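You operate a simulated robot arm through the tools that you are given. There is no shell and no other tool.

You are at the controls of a simulated robot arm. One attempt, no reset.

JOB
Hook up the lower rod and test it at the air card's pressure.
Fine: yellow and green air couplers in by the card before the red air valve opens; run the rod out and home; shut the valve at the end; leave the other couplers in. Where these are worked on the way, their far stop is far enough and under half their travel is too little: red air valve.

It is judged by the outcome, as a careful person would: the job done as asked, and still so three seconds after it is handed in. It fails if anything else is knocked over, pushed out of place, dropped, spilled or broken.

ROBOT AND FRAMES
A 7-joint arm with a three-finger gripper, fixed in place. Base frame: the origin is on the floor under the middle of its stand, x ahead of it, y to its left, z up; the work surface is at about z = 0.882. Readings come in m, rad, newtons and seconds.
It reaches about 1.342 m from its shoulder. Its first joint turns from -2.897 to 2.897 rad. Payload 2.69 kg.
The TCP is the grasp point between the finger pads, 0.03 m short of the fingertips. In the tool frame z runs along the fingers and y along their closing line. The gripper opens to 0.128 m; its body begins 0.117 m behind the TCP.
Orientation is that of the tool frame in the base frame, as [roll, pitch, yaw] about the fixed x, y, z axes, in that order (R = Rz(yaw) Ry(pitch) Rx(roll)). With the fingers straight down and closing along the base's y, the tool's x points along the base's -x, its y along +y and its z along -z.

CONTROLS
- The arm moves only by the tool move_arm. Its argument "steps" is a list of rows, each an object of numbers (a shift or turn left out is 0, a gripper value left out holds the last): "rx", "ry", "rz": the turn, a rotation vector about the tool's x, y, z in rad; "dx", "dy", "dz": the shift along the tool's x, y, z in mm; "hand": the opening, from 0 (shut) to 1 (fully open). In form: [{"rx": .., "ry": .., "rz": .., "dx": .., "dy": .., "dz": .., "hand": ..}, ...]. A call has 1 to 20 rows; each row is the pose to reach, as a shift and turn from the pose commanded when the call began, along the tool's axes at that moment. A row lasts 0.2 s, in which the tool goes at most 0.05 m and 0.15 rad; a call with a longer step from one row to the next is refused whole, and so is a gripper value outside its range. A pose out of reach is approached as far as the arm can. The call stops where the force on the tool passes 50 N (or 10 N more than at its start, if that is more) or the arm is blocked; 0.2 s more then pass. The fingers move at their own pace (about 0.127 m/s each) and stop on an object; they squeeze with about 41 N. The grip force told is the motor's: it shows also when the fingers shut on nothing. Time passes only in rows, and 0.2 s behind the last, so rows that repeat a pose let the fingers close. The reply holds the time, the measured pose of the TCP, the force on the tool along the base axes, the opening and the grip force, in the units named above and with some noise, with the torque about the TCP (base axes, N m) and any sound that the robot's microphone picked up.
- Cameras (640 x 400 px; columns grow to the right, rows downward): "scene" is fixed at [0.4036, -0.5001, 1.6612]; the picture's right is [0.93, -0.35, 0.00], its down [-0.17, -0.45, -0.87] and it looks along [0.31, 0.82, -0.49] (base axes); focal length 358 px, centre (320, 200). "wrist" rides on the gripper at [0.058, 0.054, -0.131] in the tool frame; the picture's right is [-0.68, 0.74, 0.00], its down [-0.62, -0.57, -0.55] and it looks along [-0.40, -0.37, 0.84] (tool axes); focal length 234 px, centre (320, 200). There is no depth. A picture from a camera that has moved, and an enlarged one, comes with that camera's place and axes in the base frame and with its lens.
- capture(camera): a new picture of that camera. No time passes.
- slide_trunk(by): moves the trunk up (or, below 0, down) by that many m; the arm rides with it, the base frame stays. It gives what a move gives, with no picture.
- close_up(camera, box): a new picture of the part [left, top, right, bottom] of that camera's present view, enlarged. No time passes.
- close_job(): hands the job in; it is judged then, once.

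Places have to be worked out from the pictures, the camera data and where the tool is seen. Open the gripper and draw the arm clear of the work before you hand the job in, unless the task says otherwise.

The tools are called after "Emit:" as a command line: name --argument value ..., lists and objects as JSON in quotes. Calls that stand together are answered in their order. move_arm: Moves the arm, as the interface text tells. Its arguments: {"type":"object","properties":{"steps":{"type":"array"}},"required":["steps"]} The other tools are called the same way: slide_trunk (by) moves the trunk up or down; capture (camera) takes a picture; close_up (camera, box) takes an enlarged picture of a part of a camera's view; close_job () hands the job in.

At the start:

```text
time_s: 0.0
position: [0.522, 0.1837, 1.4064]
ee_rot: [3.142, -0.001, -3.141]
ft_force: [-0.5, 0.1, -0.2]
moment: [-0.01, 0.0, 0.01]
finger_gap: 0.1283
finger_force: 0.1
trunk travel left (down, up): [-0.15, 0.2]
```

scene: 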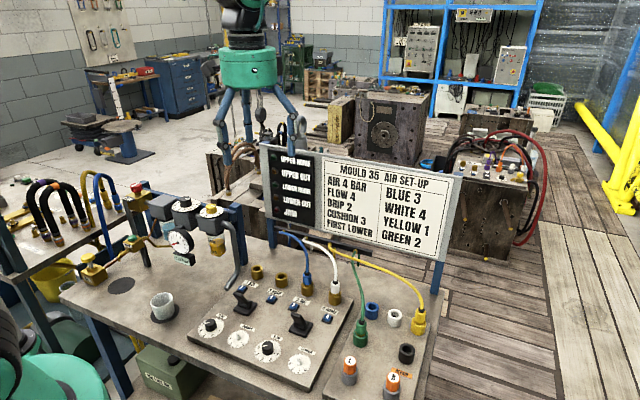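
wrist: 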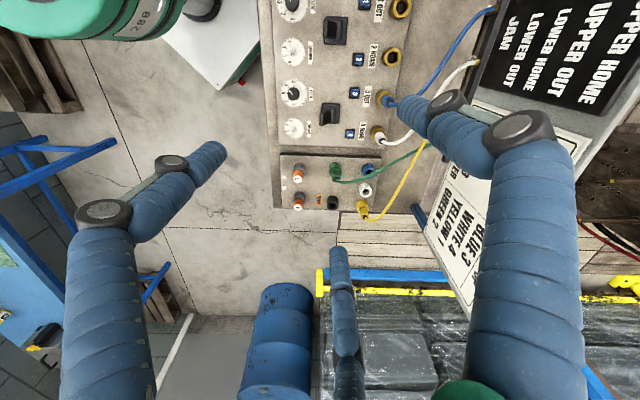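

I'll begin by looking at the panel, card and couplers enlarged to understand the layout.

Emit:
close_up --camera "scene" --box '[180, 220, 440, 400]'

Emit:
close_up --camera "scene" --box '[260, 140, 470, 270]'

Emit:
close_up --camera "scene" --box '[60, 170, 260, 300]'

Emit:
close_up --camera "wrist" --box '[260, 0, 500, 220]'

```text
2.22 times, centred on (310, 310) of scene
camera zoom: at [0.4036, -0.5001, 1.6612], right [0.93, -0.35, 0.0], down [-0.17, -0.45, -0.87], along [0.31, 0.82, -0.49], focal length 796 px, centre (342, -44)
```

zoom: 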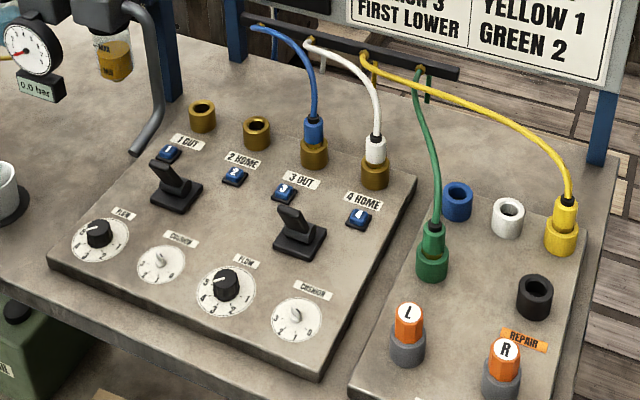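

```text
3.05 times, centred on (365, 205) of scene
camera zoom: at [0.4036, -0.5001, 1.6612], right [0.93, -0.35, 0.0], down [-0.17, -0.45, -0.87], along [0.31, 0.82, -0.49], focal length 1091 px, centre (183, 185)
```

zoom: 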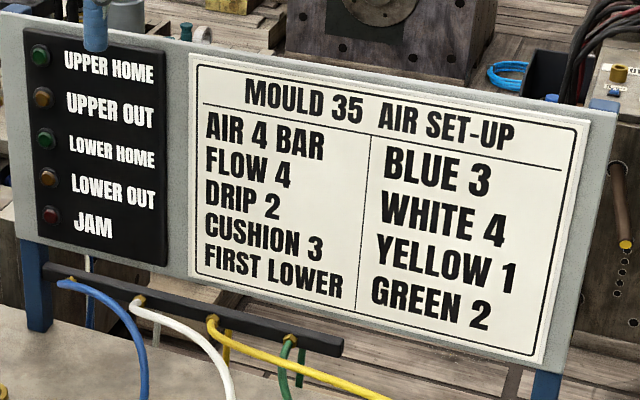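

```text
3.08 times, centred on (160, 235) of scene
camera zoom: at [0.4036, -0.5001, 1.6612], right [0.93, -0.35, 0.0], down [-0.17, -0.45, -0.87], along [0.31, 0.82, -0.49], focal length 1102 px, centre (812, 92)
```

zoom: 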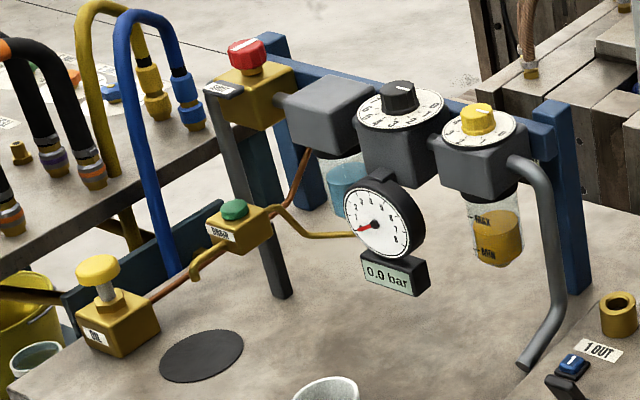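

```text
1.82 times, centred on (380, 110) of wrist
camera zoom: at [0.4637, 0.2365, 1.5384], right [0.68, 0.74, 0.0], down [0.62, -0.57, 0.55], along [0.4, -0.37, -0.84], focal length 426 px, centre (211, 364)
```

zoom: 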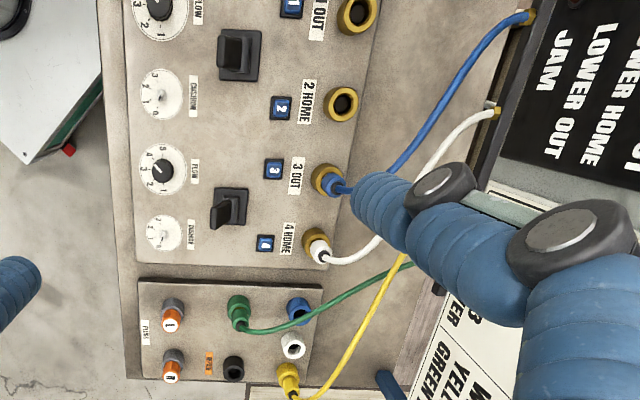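

The card asks for yellow in 1 and green in 2 at 4 bar; both are now parked on the small plate. I'll zoom in further on labels and knobs.

Emit:
close_up --camera "scene" --box '[320, 280, 440, 400]'

Emit:
close_up --camera "scene" --box '[120, 175, 240, 275]'

Emit:
close_up --camera "scene" --box '[190, 255, 350, 385]'

Emit:
close_up --camera "scene" --box '[260, 60, 460, 180]'

Emit:
close_up --camera "wrist" --box '[270, 140, 390, 220]'

```text
3.33 times, centred on (380, 340) of scene
camera zoom: at [0.4036, -0.5001, 1.6612], right [0.93, -0.35, 0.0], down [-0.17, -0.45, -0.87], along [0.31, 0.82, -0.49], focal length 1194 px, centre (120, -267)
```

zoom: 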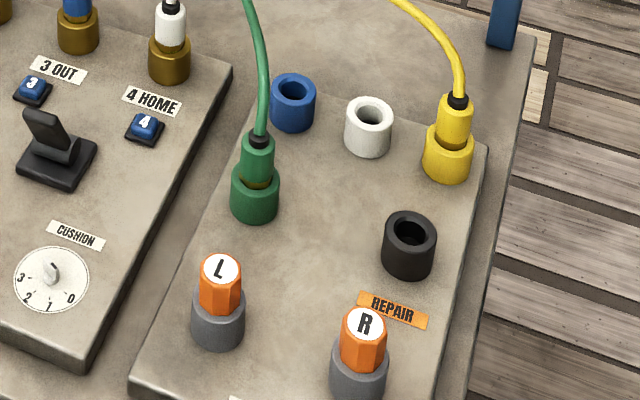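

```text
4.00 times, centred on (180, 225) of scene
camera zoom: at [0.4036, -0.5001, 1.6612], right [0.93, -0.35, 0.0], down [-0.17, -0.45, -0.87], along [0.31, 0.82, -0.49], focal length 1432 px, centre (880, 100)
```

zoom: 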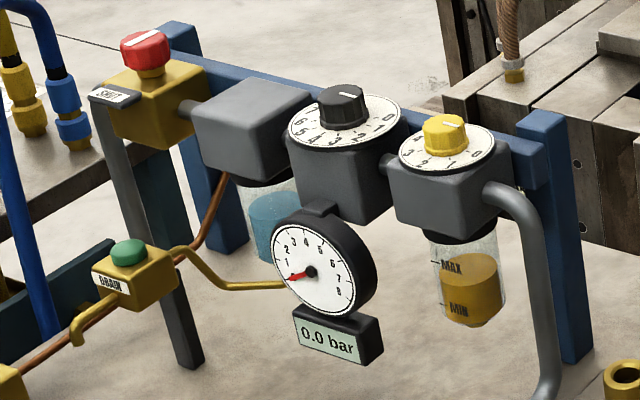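

```text
3.08 times, centred on (270, 320) of scene
camera zoom: at [0.4036, -0.5001, 1.6612], right [0.93, -0.35, 0.0], down [-0.17, -0.45, -0.87], along [0.31, 0.82, -0.49], focal length 1102 px, centre (474, -169)
```

zoom: 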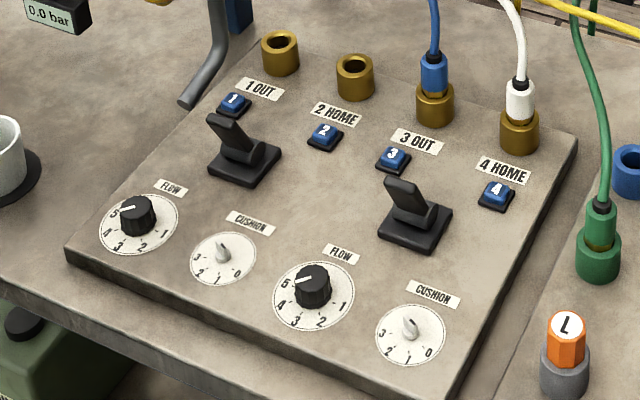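

```text
3.20 times, centred on (360, 120) of scene
camera zoom: at [0.4036, -0.5001, 1.6612], right [0.93, -0.35, 0.0], down [-0.17, -0.45, -0.87], along [0.31, 0.82, -0.49], focal length 1146 px, centre (192, 456)
```

zoom: 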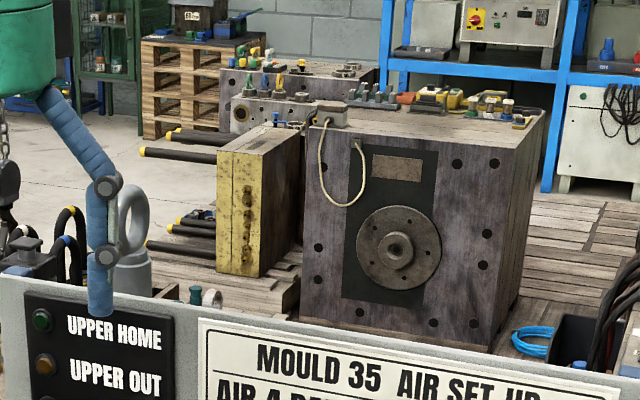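

```text
5.00 times, centred on (330, 180) of wrist
camera zoom: at [0.4637, 0.2365, 1.5384], right [0.68, 0.74, 0.0], down [0.62, -0.57, 0.55], along [0.4, -0.37, -0.84], focal length 1171 px, centre (270, 300)
```

zoom: 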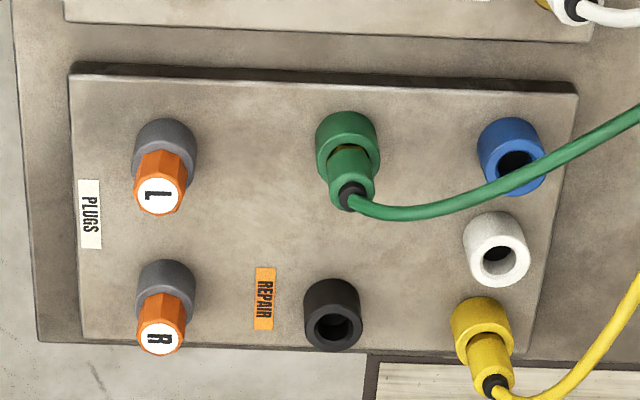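

The panel sits at about 45° to the base, with socket 1 near (0.53, 0.40) and the yellow parked plug near (0.887, 0.04, 0.957). I move the open hand closer, staying high, for a better look at the plugs.

Emit:
move_arm --steps '[{"dx": -34, "dy": -10, "dz": 22, "hand": 1}, {"dx": -68, "dy": -20, "dz": 44}, {"dx": -102, "dy": -30, "dz": 66}, {"dx": -136, "dy": -40, "dz": 88}, {"dx": -170, "dy": -50, "dz": 110}, {"dx": -204, "dy": -60, "dz": 132}, {"dx": -238, "dy": -70, "dz": 154}, {"dx": -272, "dy": -80, "dz": 176}]'

Emit:
capture --camera "wrist"

Emit:
capture --camera "scene"

```text
time_s: 1.8
position: [0.7931, 0.1033, 1.2315]
ee_rot: [-3.141, 0.002, -3.142]
ft_force: [0.0, -0.8, 0.2]
moment: [-0.02, 0.01, 0.03]
finger_gap: 0.1279
finger_force: 0.1
trunk travel left (down, up): [-0.15, 0.2]
```

```text
taken
camera wrist: at [0.7349, 0.1573, 1.3628], right [0.68, 0.74, 0.0], down [0.62, -0.56, 0.55], along [0.4, -0.37, -0.84], focal length 234 px, centre (320, 200)
```

wrist: 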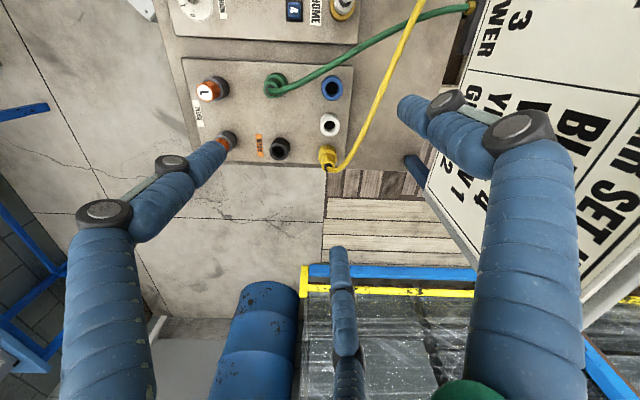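

```text
taken
```

scene: 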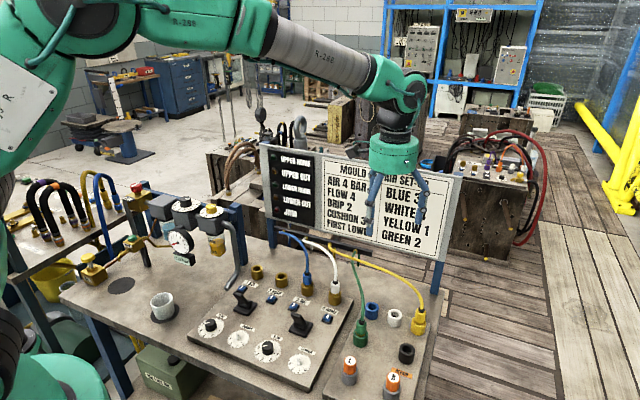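

The view is clear; now enlarge the wrist view to get precise coupler positions and the hose exits.

Emit:
close_up --camera "wrist" --box '[180, 50, 380, 180]'

Emit:
close_up --camera "scene" --box '[340, 150, 440, 250]'

Emit:
close_up --camera "scene" --box '[330, 220, 450, 360]'

```text
3.08 times, centred on (280, 115) of wrist
camera zoom: at [0.7349, 0.1573, 1.3628], right [0.68, 0.74, 0.0], down [0.62, -0.56, 0.55], along [0.4, -0.37, -0.84], focal length 720 px, centre (443, 462)
```

zoom: 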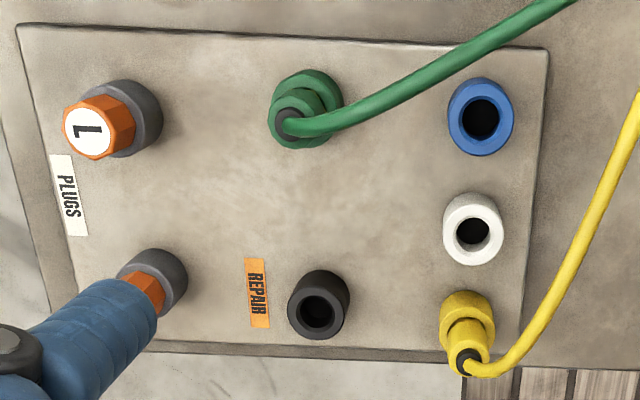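

```text
4.00 times, centred on (390, 200) of scene
camera zoom: at [0.4036, -0.5001, 1.6612], right [0.93, -0.35, 0.0], down [-0.17, -0.45, -0.87], along [0.31, 0.82, -0.49], focal length 1432 px, centre (40, 200)
```

zoom: 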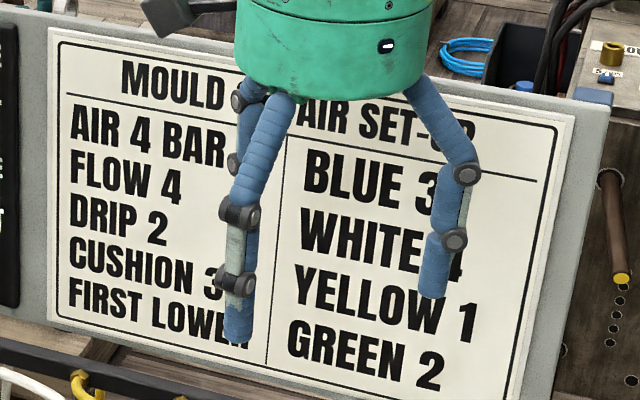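

```text
2.86 times, centred on (390, 290) of scene
camera zoom: at [0.4036, -0.5001, 1.6612], right [0.93, -0.35, 0.0], down [-0.17, -0.45, -0.87], along [0.31, 0.82, -0.49], focal length 1023 px, centre (120, -57)
```

zoom: 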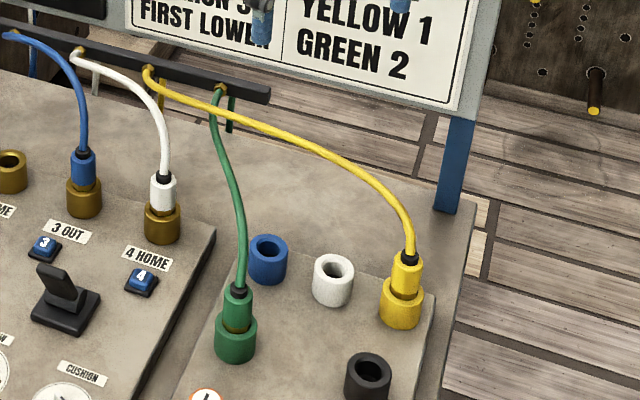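

Estimated: yellow plug axis ≈ (0.888, 0.040), plug body z ≈ 0.915–0.945; green plug axis ≈ (0.725, 0.061). I test how the fingers move as they close, up here in free air, while turning the hand so the hose will sit in a finger gap.

Emit:
move_arm --steps '[{"rz": -0.14, "hand": 0.45}, {"rz": -0.28}, {"rz": -0.42}, {"rz": -0.56}, {"rz": -0.7}, {"rz": -0.84}, {"rz": -0.98}, {"rz": -1.08}]'

Emit:
capture --camera "wrist"

Emit:
close_up --camera "scene" --box '[340, 150, 440, 250]'

```text
time_s: 3.6
position: [0.7945, 0.1028, 1.231]
ee_rot: [3.141, 0.001, -2.058]
ft_force: [-0.8, -0.4, -0.1]
moment: [-0.01, -0.02, -0.02]
finger_gap: 0.0578
finger_force: 0.0
trunk travel left (down, up): [-0.15, 0.2]
```

```text
taken
camera wrist: at [0.7191, 0.0766, 1.362], right [-0.33, 0.94, 0.0], down [0.79, 0.28, 0.55], along [0.52, 0.18, -0.84], focal length 234 px, centre (320, 200)
```

wrist: 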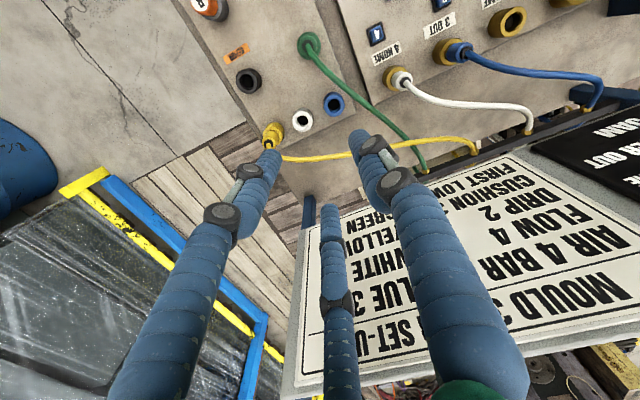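

```text
4.00 times, centred on (390, 200) of scene
camera zoom: at [0.4036, -0.5001, 1.6612], right [0.93, -0.35, 0.0], down [-0.17, -0.45, -0.87], along [0.31, 0.82, -0.49], focal length 1432 px, centre (40, 200)
```

zoom: 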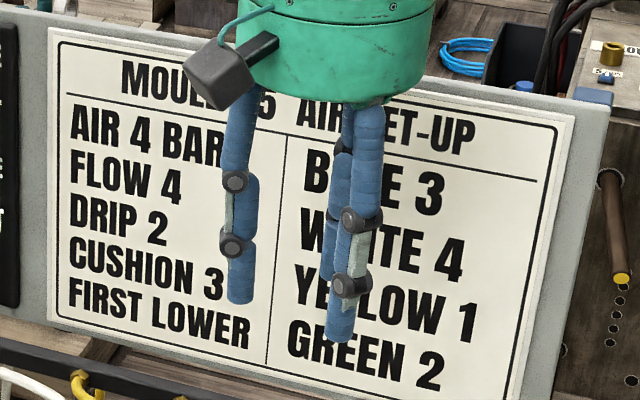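

The fingers close symmetrically and tips sit 30 mm below TCP as expected. I go above the yellow plug at about (0.885, 0.0395), stopping at z ≈ 1.06 to check alignment.

Emit:
move_arm --steps '[{"dx": 2.7, "dy": -22, "dz": 34, "hand": 0.5}, {"dx": 5.4, "dy": -44, "dz": 68}, {"dx": 8.1, "dy": -66, "dz": 102}, {"dx": 10.8, "dy": -88, "dz": 136}, {"dx": 13.5, "dy": -109.6, "dz": 168}]'

Emit:
capture --camera "wrist"

Emit:
close_up --camera "scene" --box '[340, 200, 480, 360]'

```text
time_s: 4.8
position: [0.8865, 0.0378, 1.06]
ee_rot: [-3.141, 0.001, -2.061]
ft_force: [-0.1, -0.2, 0.5]
moment: [0.01, -0.04, 0.0]
finger_gap: 0.0642
finger_force: 0.0
trunk travel left (down, up): [-0.15, 0.2]
```

```text
taken
camera wrist: at [0.8118, 0.0118, 1.1917], right [-0.33, 0.94, 0.0], down [0.79, 0.28, 0.55], along [0.52, 0.18, -0.84], focal length 234 px, centre (320, 200)
```

wrist: 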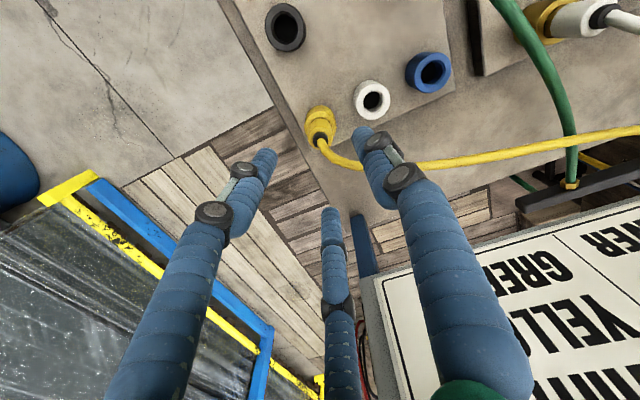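

```text
2.50 times, centred on (410, 280) of scene
camera zoom: at [0.4036, -0.5001, 1.6612], right [0.93, -0.35, 0.0], down [-0.17, -0.45, -0.87], along [0.31, 0.82, -0.49], focal length 895 px, centre (95, 0)
```

zoom: 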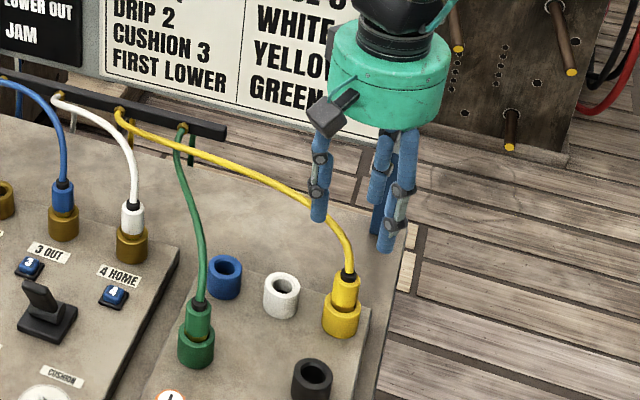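

The hand is over the yellow plug. I zoom the wrist view to check the plug's offset from the tool axis (it should appear near column 320, row 140 if centred).

Emit:
close_up --camera "wrist" --box '[270, 80, 390, 180]'

```text
4.00 times, centred on (330, 130) of wrist
camera zoom: at [0.8118, 0.0118, 1.1917], right [-0.33, 0.94, 0.0], down [0.79, 0.28, 0.55], along [0.52, 0.18, -0.84], focal length 937 px, centre (280, 480)
```

zoom: 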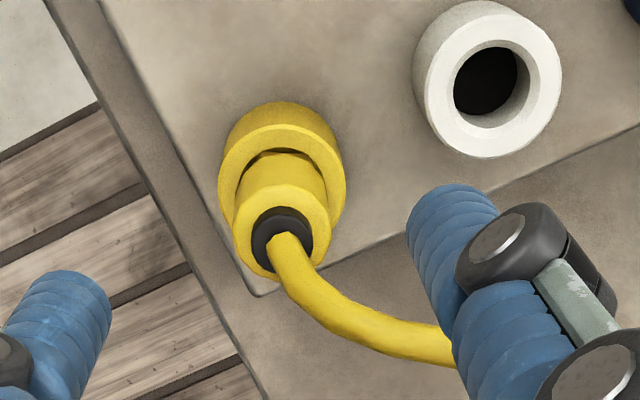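

Wrist view shows the plug within about 2 mm of the tool axis. I check heights of plug and stub once more in the scene view before descending.

Emit:
close_up --camera "scene" --box '[370, 270, 450, 350]'

```text
5.00 times, centred on (410, 310) of scene
camera zoom: at [0.4036, -0.5001, 1.6612], right [0.93, -0.35, 0.0], down [-0.17, -0.45, -0.87], along [0.31, 0.82, -0.49], focal length 1790 px, centre (-130, -350)
```

zoom: 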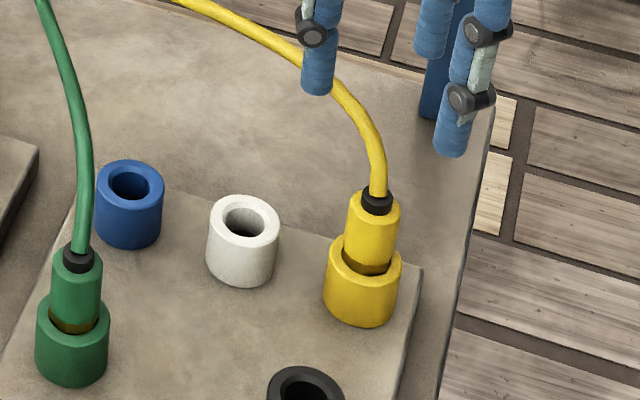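

Plug body spans z ≈ 0.921–0.952 with stub top ≈ 0.912. I descend so the tips end at about z = 0.919, just above the stub, with fingers still open.

Emit:
move_arm --steps '[{"dz": 20}, {"dz": 40}, {"dz": 60}, {"dz": 80}, {"dz": 97}, {"dz": 111}]'

Emit:
capture --camera "wrist"

Emit:
close_up --camera "scene" --box '[350, 240, 470, 340]'

```text
time_s: 6.2
position: [0.8834, 0.0404, 0.9513]
ee_rot: [-3.14, 0.002, -2.061]
ft_force: [-0.5, -0.1, -0.2]
moment: [0.0, -0.02, 0.01]
finger_gap: 0.0639
finger_force: 0.1
trunk travel left (down, up): [-0.15, 0.2]
```

```text
taken
camera wrist: at [0.8096, 0.0138, 1.0831], right [-0.33, 0.94, 0.0], down [0.79, 0.28, 0.55], along [0.52, 0.18, -0.84], focal length 234 px, centre (320, 200)
```

wrist: 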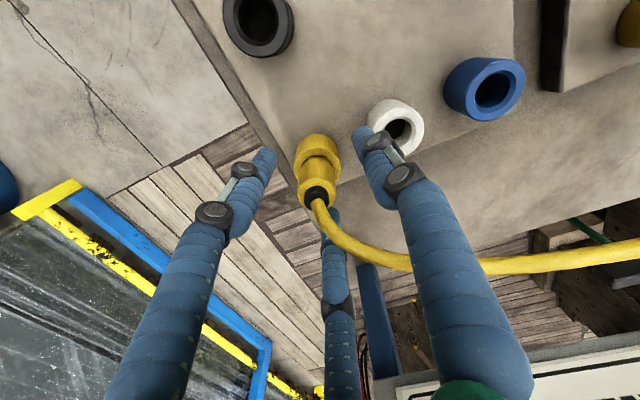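

```text
4.00 times, centred on (410, 290) of scene
camera zoom: at [0.4036, -0.5001, 1.6612], right [0.93, -0.35, 0.0], down [-0.17, -0.45, -0.87], along [0.31, 0.82, -0.49], focal length 1432 px, centre (-40, -160)
```

zoom: 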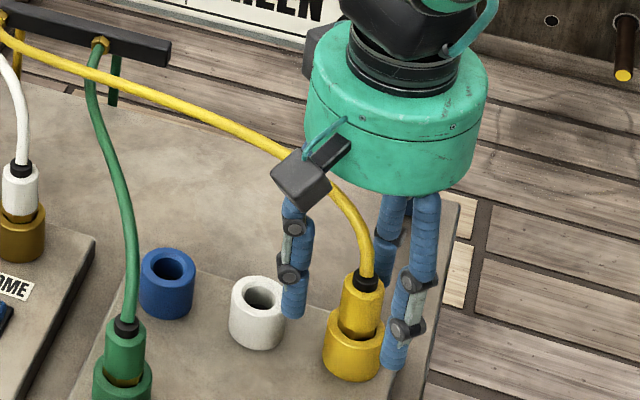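

Emit:
close_up --camera "wrist" --box '[240, 100, 400, 230]'

Emit:
close_up --camera "scene" --box '[395, 285, 465, 340]'

```text
3.08 times, centred on (320, 165) of wrist
camera zoom: at [0.8096, 0.0138, 1.0831], right [-0.33, 0.94, 0.0], down [0.79, 0.28, 0.55], along [0.52, 0.18, -0.84], focal length 720 px, centre (320, 308)
```

zoom: 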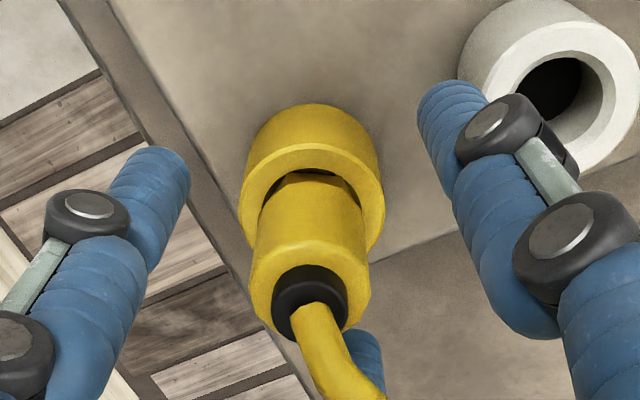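

```text
7.27 times, centred on (430, 312) of scene
camera zoom: at [0.4036, -0.5001, 1.6612], right [0.93, -0.35, 0.0], down [-0.17, -0.45, -0.87], along [0.31, 0.82, -0.49], focal length 2604 px, centre (-480, -618)
```

zoom: 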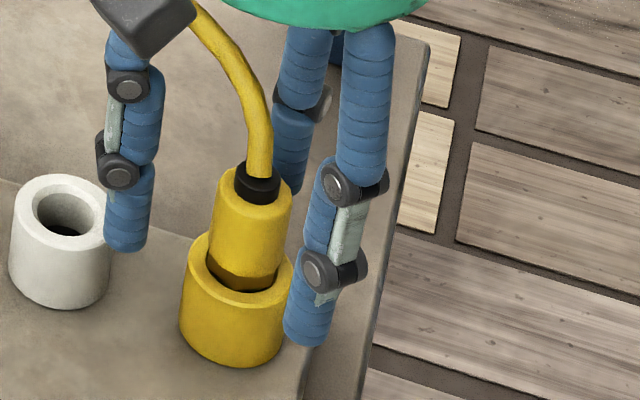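

Fingers bracket the plug body, with the tips just above the stub and the plug within 2 mm of centre. I nudge 1.8 mm and close the fingers.

Emit:
move_arm --steps '[{"dx": 1.8, "hand": 0.5}, {"dx": 1.8, "hand": 0.3}, {"dx": 1.8, "hand": 0.0}, {"dx": 1.8, "hand": 0.0}, {"dx": 1.8, "hand": 0.0}]'

Emit:
close_up --camera "wrist" --box '[240, 100, 400, 230]'

Emit:
close_up --camera "scene" --box '[395, 285, 465, 340]'

```text
time_s: 7.4
position: [0.8853, 0.0386, 0.9522]
ee_rot: [-3.14, -0.002, -2.062]
ft_force: [13.5, 1.2, 0.8]
moment: [0.09, -0.45, 0.0]
finger_gap: 0.0242
finger_force: 41.0
trunk travel left (down, up): [-0.15, 0.2]
```

```text
3.08 times, centred on (320, 165) of wrist
camera zoom: at [0.8097, 0.0123, 1.0836], right [-0.33, 0.94, 0.0], down [0.79, 0.28, 0.55], along [0.52, 0.18, -0.84], focal length 720 px, centre (320, 308)
```

zoom: 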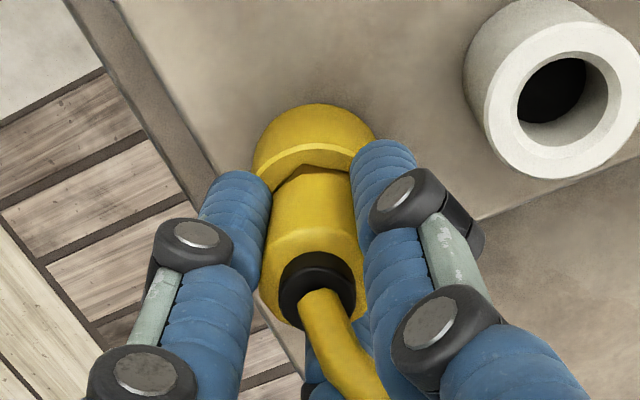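

```text
7.27 times, centred on (430, 312) of scene
camera zoom: at [0.4036, -0.5001, 1.6612], right [0.93, -0.35, 0.0], down [-0.17, -0.45, -0.87], along [0.31, 0.82, -0.49], focal length 2604 px, centre (-480, -618)
```

zoom: 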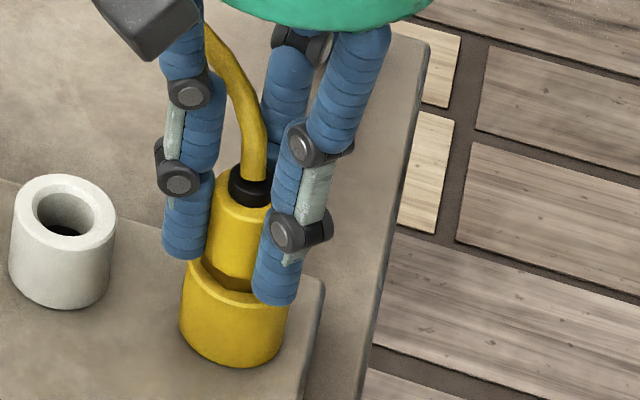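

The yellow plug is gripped (gap 24 mm, 41 N) with some sideways load of 13 N in +x; I relax 2 mm in +x and pull straight up slowly.

Emit:
move_arm --steps '[{"dx": -0.9, "dy": -1.8, "dz": 0}, {"dx": -0.9, "dy": -1.8, "dz": -4}, {"dx": -0.9, "dy": -1.8, "dz": -8}, {"dx": -0.9, "dy": -1.8, "dz": -13}, {"dx": -0.9, "dy": -1.8, "dz": -20}, {"dx": -0.9, "dy": -1.8, "dz": -30}, {"dx": -0.9, "dy": -1.8, "dz": -45}, {"dx": -0.9, "dy": -1.8, "dz": -60}]'

Emit:
capture --camera "wrist"

Emit:
close_up --camera "scene" --box '[350, 240, 470, 340]'

```text
time_s: 9.2
position: [0.8868, 0.0382, 1.0122]
ee_rot: [3.141, 0.0, -2.061]
ft_force: [-0.1, -0.1, -1.3]
moment: [0.04, 0.01, 0.02]
finger_gap: 0.0242
finger_force: 41.1
trunk travel left (down, up): [-0.15, 0.2]
```

```text
taken
camera wrist: at [0.8111, 0.0117, 1.1438], right [-0.33, 0.94, 0.0], down [0.79, 0.28, 0.55], along [0.52, 0.18, -0.84], focal length 234 px, centre (320, 200)
```

wrist: 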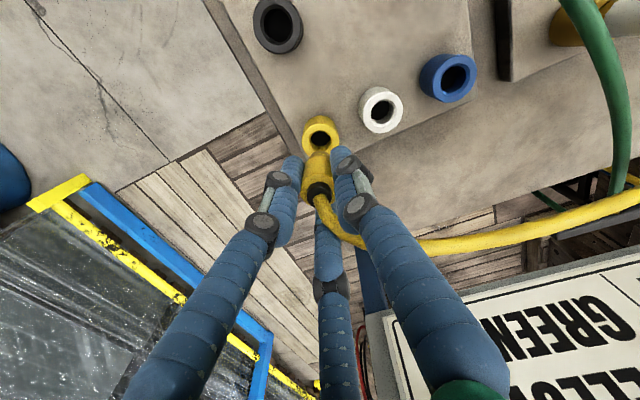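

```text
4.00 times, centred on (410, 290) of scene
camera zoom: at [0.4036, -0.5001, 1.6612], right [0.93, -0.35, 0.0], down [-0.17, -0.45, -0.87], along [0.31, 0.82, -0.49], focal length 1432 px, centre (-40, -160)
```

zoom: 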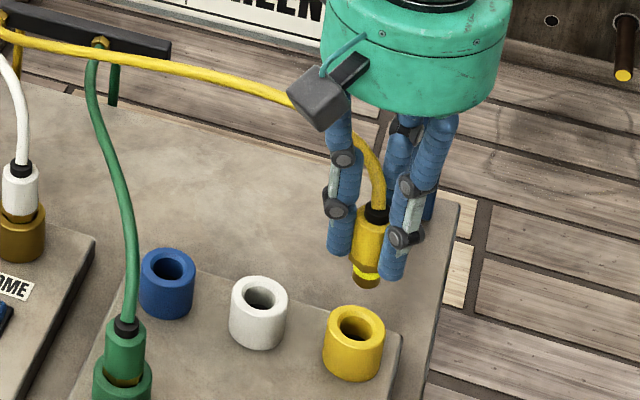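

The yellow plug came out cleanly and hangs in the grip. I lift it to z ≈ 1.2 and carry it parallel to the sign toward socket 1, turning the hand so the hose stays in its finger gap.

Emit:
move_arm --steps '[{"dz": -45}, {"dz": -90}, {"dz": -135}, {"dx": -11.6, "dy": 37.1, "dz": -150, "rz": 0.112}, {"dx": -23.1, "dy": 74.1, "dz": -165, "rz": 0.224}, {"dx": -34.7, "dy": 111.2, "dz": -175, "rz": 0.336}, {"dx": -46.3, "dy": 148.3, "dz": -188, "rz": 0.448}, {"dx": -57.8, "dy": 185.3, "dz": -188, "rz": 0.56}, {"dx": -69.4, "dy": 222.4, "dz": -188, "rz": 0.672}, {"dx": -81, "dy": 259.5, "dz": -188, "rz": 0.784}, {"dx": -92.5, "dy": 296.5, "dz": -188, "rz": 0.896}, {"dx": -104.1, "dy": 333.6, "dz": -188, "rz": 1.008}, {"dx": -115.7, "dy": 370.7, "dz": -188, "rz": 1.12}, {"dx": -127.2, "dy": 407.7, "dz": -188, "rz": 1.232}, {"dx": -138.8, "dy": 444.8, "dz": -188, "rz": 1.344}]'

Emit:
capture --camera "wrist"

Emit:
capture --camera "scene"

```text
time_s: 12.4
position: [0.5595, 0.3689, 1.2016]
ee_rot: [-3.141, 0.0, 2.876]
ft_force: [0.0, -0.2, -1.1]
moment: [0.02, -0.01, -0.02]
finger_gap: 0.0241
finger_force: 41.3
trunk travel left (down, up): [-0.15, 0.2]
```

```text
taken
camera wrist: at [0.5173, 0.4363, 1.3333], right [0.85, 0.53, 0.0], down [0.45, -0.71, 0.55], along [0.29, -0.46, -0.84], focal length 234 px, centre (320, 200)
```

wrist: 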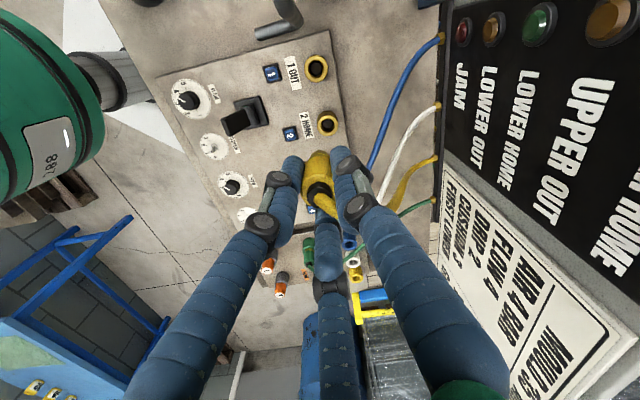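

```text
taken
```

scene: 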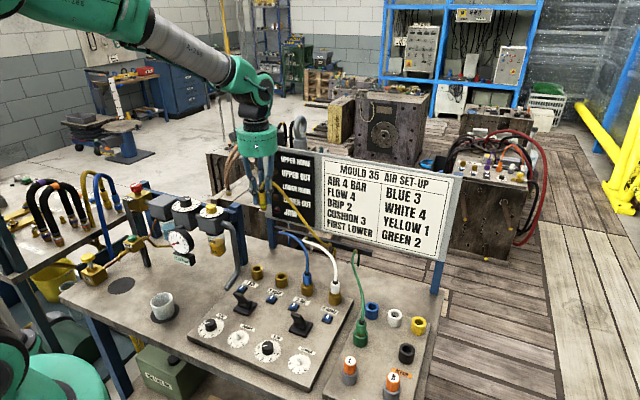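

Now zoom both cameras on sockets 1 and 2 to locate them, and on the grey pipe near socket 1.

Emit:
close_up --camera "wrist" --box '[240, 0, 380, 160]'

Emit:
close_up --camera "scene" --box '[190, 240, 310, 320]'

```text
2.50 times, centred on (310, 80) of wrist
camera zoom: at [0.5173, 0.4363, 1.3333], right [0.85, 0.53, 0.0], down [0.45, -0.71, 0.55], along [0.29, -0.46, -0.84], focal length 585 px, centre (345, 500)
```

zoom: 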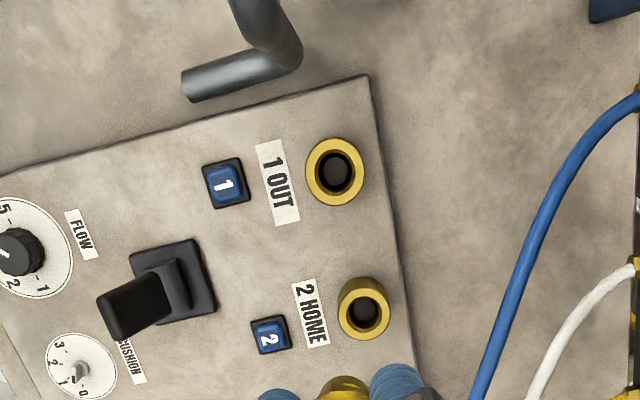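

```text
5.00 times, centred on (250, 280) of scene
camera zoom: at [0.4036, -0.5001, 1.6612], right [0.93, -0.35, 0.0], down [-0.17, -0.45, -0.87], along [0.31, 0.82, -0.49], focal length 1790 px, centre (670, -200)
```

zoom: 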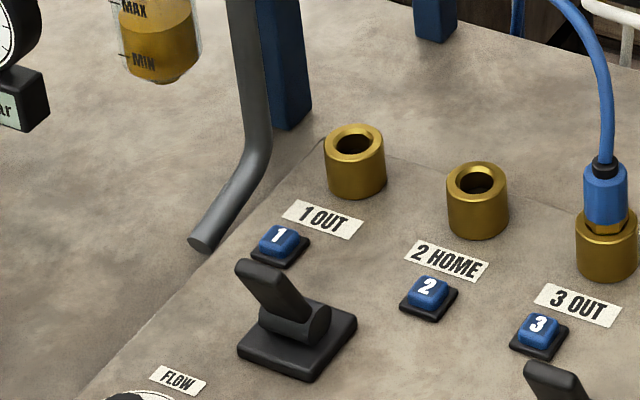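

Socket 1 is at about (0.529, 0.4085, top z 0.912), but the wrist camera block would end up close to the rack post in this hand yaw. I turn the hand another 75° so the camera faces the sign side, and look again at the socket and the grey pipe.

Emit:
move_arm --steps '[{"rz": 0.145}, {"rz": 0.29}, {"rz": 0.435}, {"rz": 0.58}, {"rz": 0.725}, {"rz": 0.87}, {"rz": 1.015}, {"rz": 1.16}, {"rz": 1.3}]'

Emit:
capture --camera "wrist"

Emit:
close_up --camera "scene" --box '[190, 120, 350, 300]'

```text
time_s: 14.4
position: [0.5576, 0.3701, 1.2009]
ee_rot: [3.14, 0.0, 1.575]
ft_force: [0.1, 0.2, -1.3]
moment: [0.0, 0.01, 0.03]
finger_gap: 0.0241
finger_force: 41.1
trunk travel left (down, up): [-0.15, 0.2]
```

```text
taken
camera wrist: at [0.6125, 0.4281, 1.3314], right [0.74, -0.67, 0.0], down [-0.56, -0.62, 0.55], along [-0.37, -0.41, -0.84], focal length 234 px, centre (320, 200)
```

wrist: 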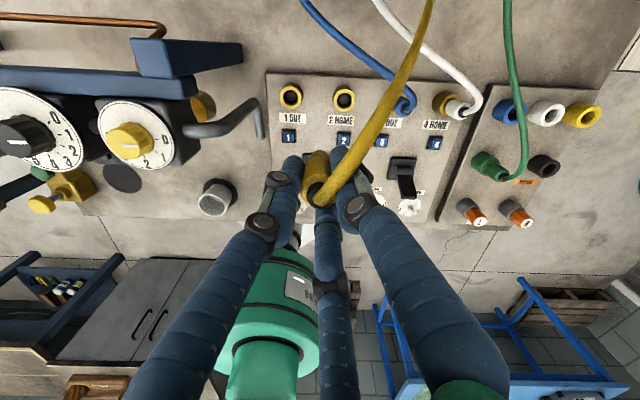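

```text
2.22 times, centred on (270, 210) of scene
camera zoom: at [0.4036, -0.5001, 1.6612], right [0.93, -0.35, 0.0], down [-0.17, -0.45, -0.87], along [0.31, 0.82, -0.49], focal length 796 px, centre (431, 178)
```

zoom: 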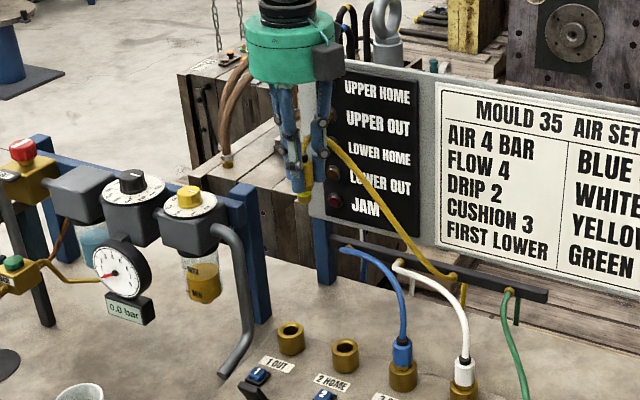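

Emit:
close_up --camera "wrist" --box '[180, 60, 360, 180]'

Emit:
close_up --camera "wrist" --box '[0, 20, 260, 220]'

```text
3.33 times, centred on (270, 120) of wrist
camera zoom: at [0.6125, 0.4281, 1.3314], right [0.74, -0.67, 0.0], down [-0.56, -0.62, 0.55], along [-0.37, -0.41, -0.84], focal length 781 px, centre (487, 467)
```

zoom: 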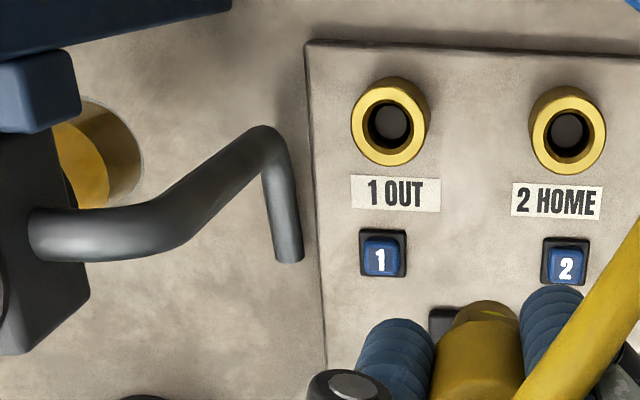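

```text
2.00 times, centred on (130, 120) of wrist
camera zoom: at [0.6125, 0.4281, 1.3314], right [0.74, -0.67, 0.0], down [-0.56, -0.62, 0.55], along [-0.37, -0.41, -0.84], focal length 468 px, centre (700, 360)
```

zoom: 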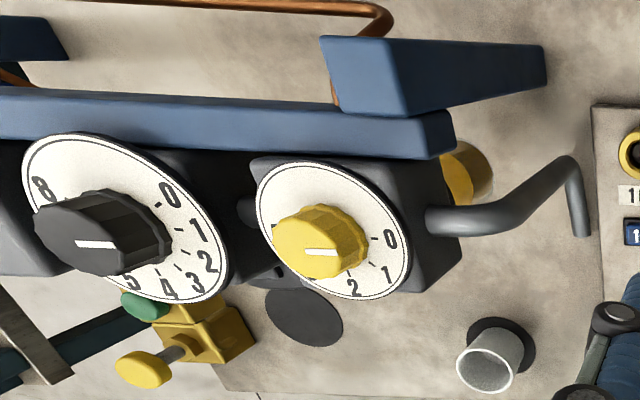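

Socket 1 is confirmed at (0.529, 0.408, 0.912), the grey pipe at (0.472, 0.445) with top ≈ 1.07 — the hand clears it. I move over socket 1 and lower to z ≈ 1.00 to check alignment.

Emit:
move_arm --steps '[{"dx": 12.8, "dy": -9.5, "dz": 25}, {"dx": 25.6, "dy": -19, "dz": 50}, {"dx": 38.4, "dy": -28.6, "dz": 80}, {"dx": 38.4, "dy": -28.6, "dz": 110}, {"dx": 38.4, "dy": -28.6, "dz": 140}, {"dx": 38.4, "dy": -28.6, "dz": 170}, {"dx": 38.4, "dy": -28.6, "dz": 195}]'

Emit:
capture --camera "wrist"

Emit:
close_up --camera "scene" --box '[190, 200, 330, 300]'

```text
time_s: 16.0
position: [0.5303, 0.4085, 1.0048]
ee_rot: [-3.141, 0.001, 1.579]
ft_force: [-0.1, 0.5, 0.2]
moment: [-0.03, -0.02, -0.04]
finger_gap: 0.0242
finger_force: 41.2
trunk travel left (down, up): [-0.15, 0.2]
```

```text
taken
camera wrist: at [0.584, 0.4681, 1.1366], right [0.74, -0.67, 0.0], down [-0.56, -0.62, 0.55], along [-0.37, -0.41, -0.84], focal length 234 px, centre (320, 200)
```

wrist: 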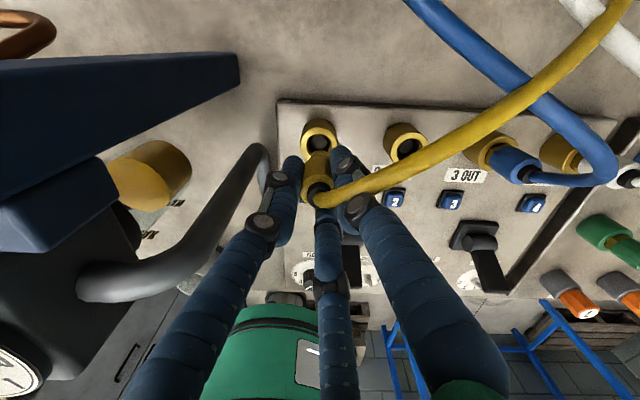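

```text
4.00 times, centred on (260, 250) of scene
camera zoom: at [0.4036, -0.5001, 1.6612], right [0.93, -0.35, 0.0], down [-0.17, -0.45, -0.87], along [0.31, 0.82, -0.49], focal length 1432 px, centre (560, 0)
```

zoom: 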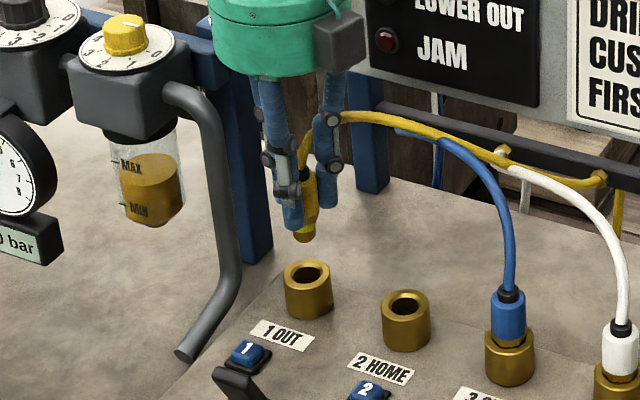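

The plug hangs just over socket 1. Zooming in to fine-check the alignment before the descent.

Emit:
close_up --camera "wrist" --box '[270, 90, 390, 220]'

Emit:
close_up --camera "scene" --box '[235, 230, 295, 290]'

```text
3.08 times, centred on (330, 155) of wrist
camera zoom: at [0.584, 0.4681, 1.1366], right [0.74, -0.67, 0.0], down [-0.56, -0.62, 0.55], along [-0.37, -0.41, -0.84], focal length 720 px, centre (289, 338)
```

zoom: 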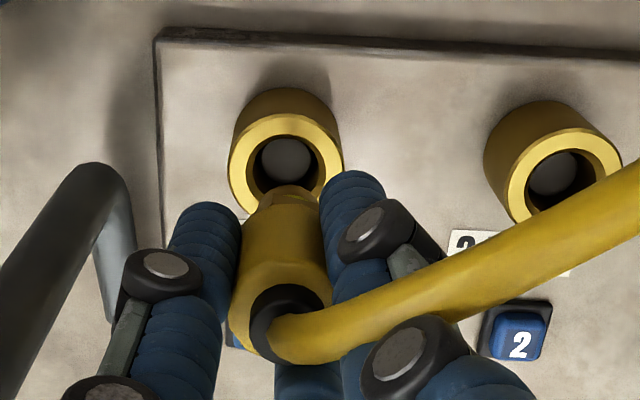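

```text
6.67 times, centred on (265, 260) of scene
camera zoom: at [0.4036, -0.5001, 1.6612], right [0.93, -0.35, 0.0], down [-0.17, -0.45, -0.87], along [0.31, 0.82, -0.49], focal length 2387 px, centre (687, -200)
```

zoom: 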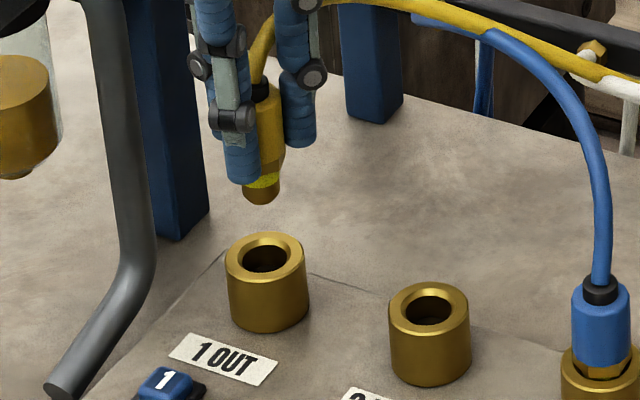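

Alignment agrees within about 1–2 mm in both views. I make a 1 mm correction and lower the plug gently into socket 1, with the force stop watching.

Emit:
move_arm --steps '[{"dx": 0.6, "dy": -1.0, "dz": 10}, {"dx": 0.6, "dy": -1.0, "dz": 20}, {"dx": 0.6, "dy": -1.0, "dz": 28}, {"dx": 0.6, "dy": -1.0, "dz": 35}, {"dx": 0.6, "dy": -1.0, "dz": 40}, {"dx": 0.6, "dy": -1.0, "dz": 45}]'

Emit:
close_up --camera "scene" --box '[235, 230, 295, 290]'

Emit:
close_up --camera "wrist" --box '[270, 90, 390, 220]'

```text
time_s: 17.4
position: [0.5286, 0.4089, 0.9616]
ee_rot: [-3.141, 0.001, 1.578]
ft_force: [0.9, -0.2, -0.3]
moment: [-0.03, 0.01, -0.02]
finger_gap: 0.0241
finger_force: 41.0
trunk travel left (down, up): [-0.15, 0.2]
```

```text
6.67 times, centred on (265, 260) of scene
camera zoom: at [0.4036, -0.5001, 1.6612], right [0.93, -0.35, 0.0], down [-0.17, -0.45, -0.87], along [0.31, 0.82, -0.49], focal length 2387 px, centre (687, -200)
```

zoom: 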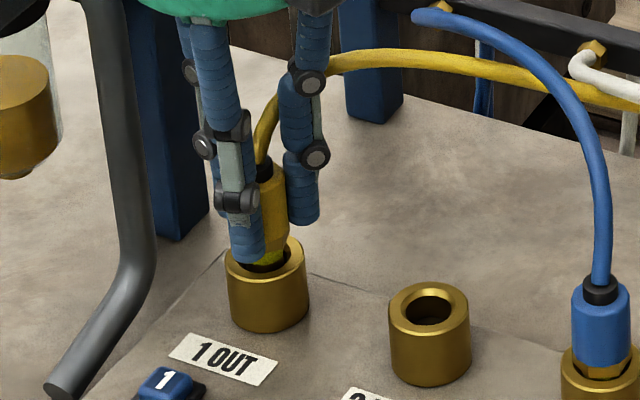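

```text
3.08 times, centred on (330, 155) of wrist
camera zoom: at [0.5819, 0.4674, 1.0916], right [0.74, -0.67, 0.0], down [-0.56, -0.62, 0.55], along [-0.37, -0.41, -0.84], focal length 720 px, centre (289, 338)
```

zoom: 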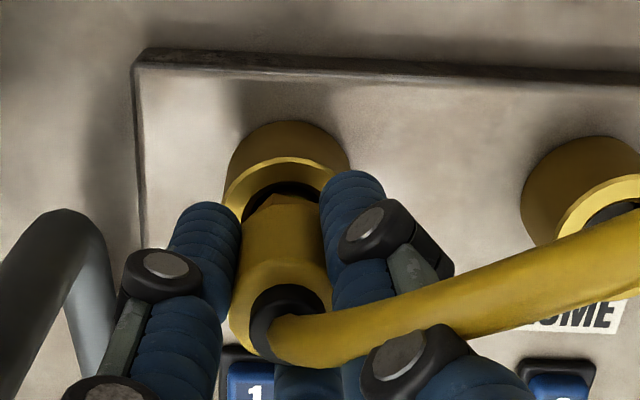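

The nose has entered the socket with no load. I continue down in small steps until it seats.

Emit:
move_arm --steps '[{"dz": 3}, {"dz": 6}, {"dz": 9}, {"dz": 12}, {"dz": 14}, {"dz": 16}, {"dz": 18}]'

Emit:
close_up --camera "scene" --box '[235, 230, 295, 290]'

Emit:
close_up --camera "scene" --box '[270, 240, 350, 310]'

```text
time_s: 19.0
position: [0.5296, 0.4077, 0.9449]
ee_rot: [3.139, -0.001, 1.577]
ft_force: [-10.0, -0.2, 40.6]
moment: [-0.13, 0.54, -0.03]
finger_gap: 0.0242
finger_force: 41.3
trunk travel left (down, up): [-0.15, 0.2]
```

```text
6.67 times, centred on (265, 260) of scene
camera zoom: at [0.4036, -0.5001, 1.6612], right [0.93, -0.35, 0.0], down [-0.17, -0.45, -0.87], along [0.31, 0.82, -0.49], focal length 2387 px, centre (687, -200)
```

zoom: 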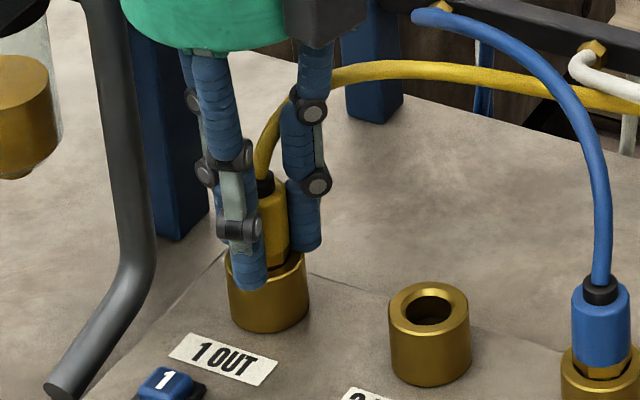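

```text
5.71 times, centred on (310, 275) of scene
camera zoom: at [0.4036, -0.5001, 1.6612], right [0.93, -0.35, 0.0], down [-0.17, -0.45, -0.87], along [0.31, 0.82, -0.49], focal length 2046 px, centre (377, -229)
```

zoom: 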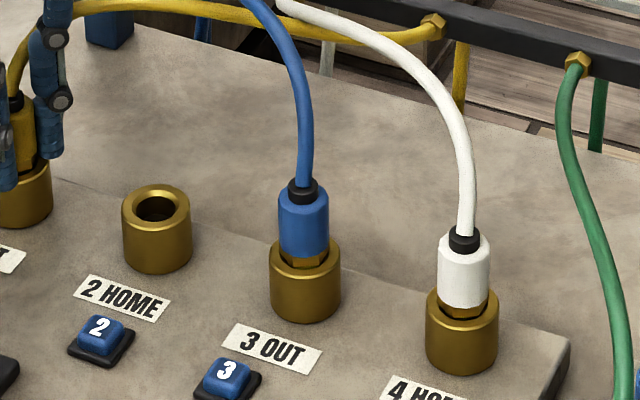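

Force rose to 40 N at TCP z = 0.945, deeper than when parked. I check closely whether it is the plug seated or fingertips on the rim.

Emit:
close_up --camera "wrist" --box '[280, 110, 360, 220]'

Emit:
close_up --camera "scene" --box '[248, 250, 278, 280]'

Emit:
close_up --camera "scene" --box '[290, 260, 350, 310]'

```text
3.64 times, centred on (320, 165) of wrist
camera zoom: at [0.5811, 0.467, 1.0758], right [0.74, -0.67, 0.0], down [-0.56, -0.62, 0.55], along [-0.37, -0.41, -0.84], focal length 852 px, centre (320, 327)
```

zoom: 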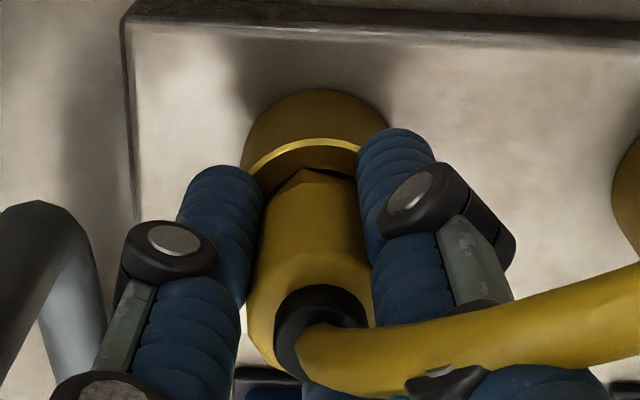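

```text
13.33 times, centred on (263, 265) of scene
camera zoom: at [0.4036, -0.5001, 1.6612], right [0.93, -0.35, 0.0], down [-0.17, -0.45, -0.87], along [0.31, 0.82, -0.49], focal length 4775 px, centre (1080, -667)
```

zoom: 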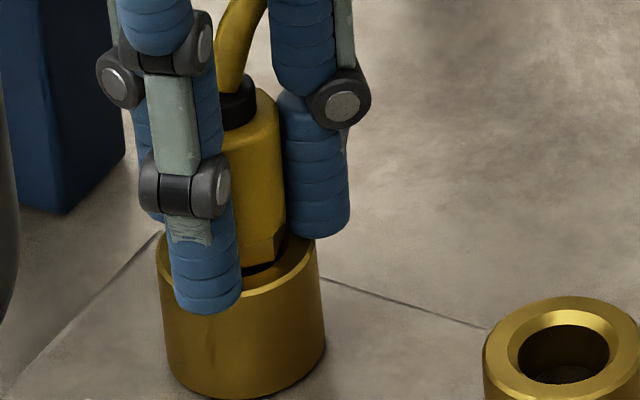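

```text
8.00 times, centred on (320, 285) of scene
camera zoom: at [0.4036, -0.5001, 1.6612], right [0.93, -0.35, 0.0], down [-0.17, -0.45, -0.87], along [0.31, 0.82, -0.49], focal length 2865 px, centre (320, -480)
```

zoom: 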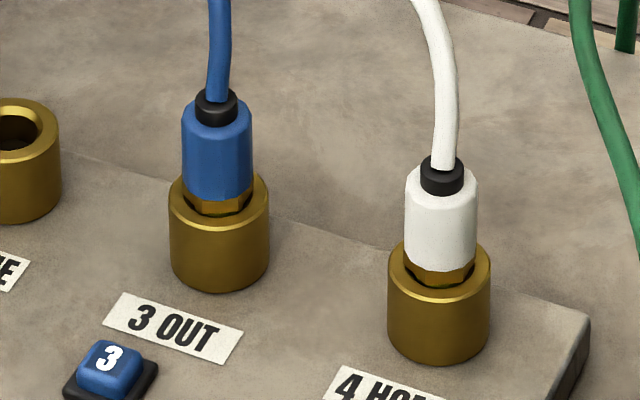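

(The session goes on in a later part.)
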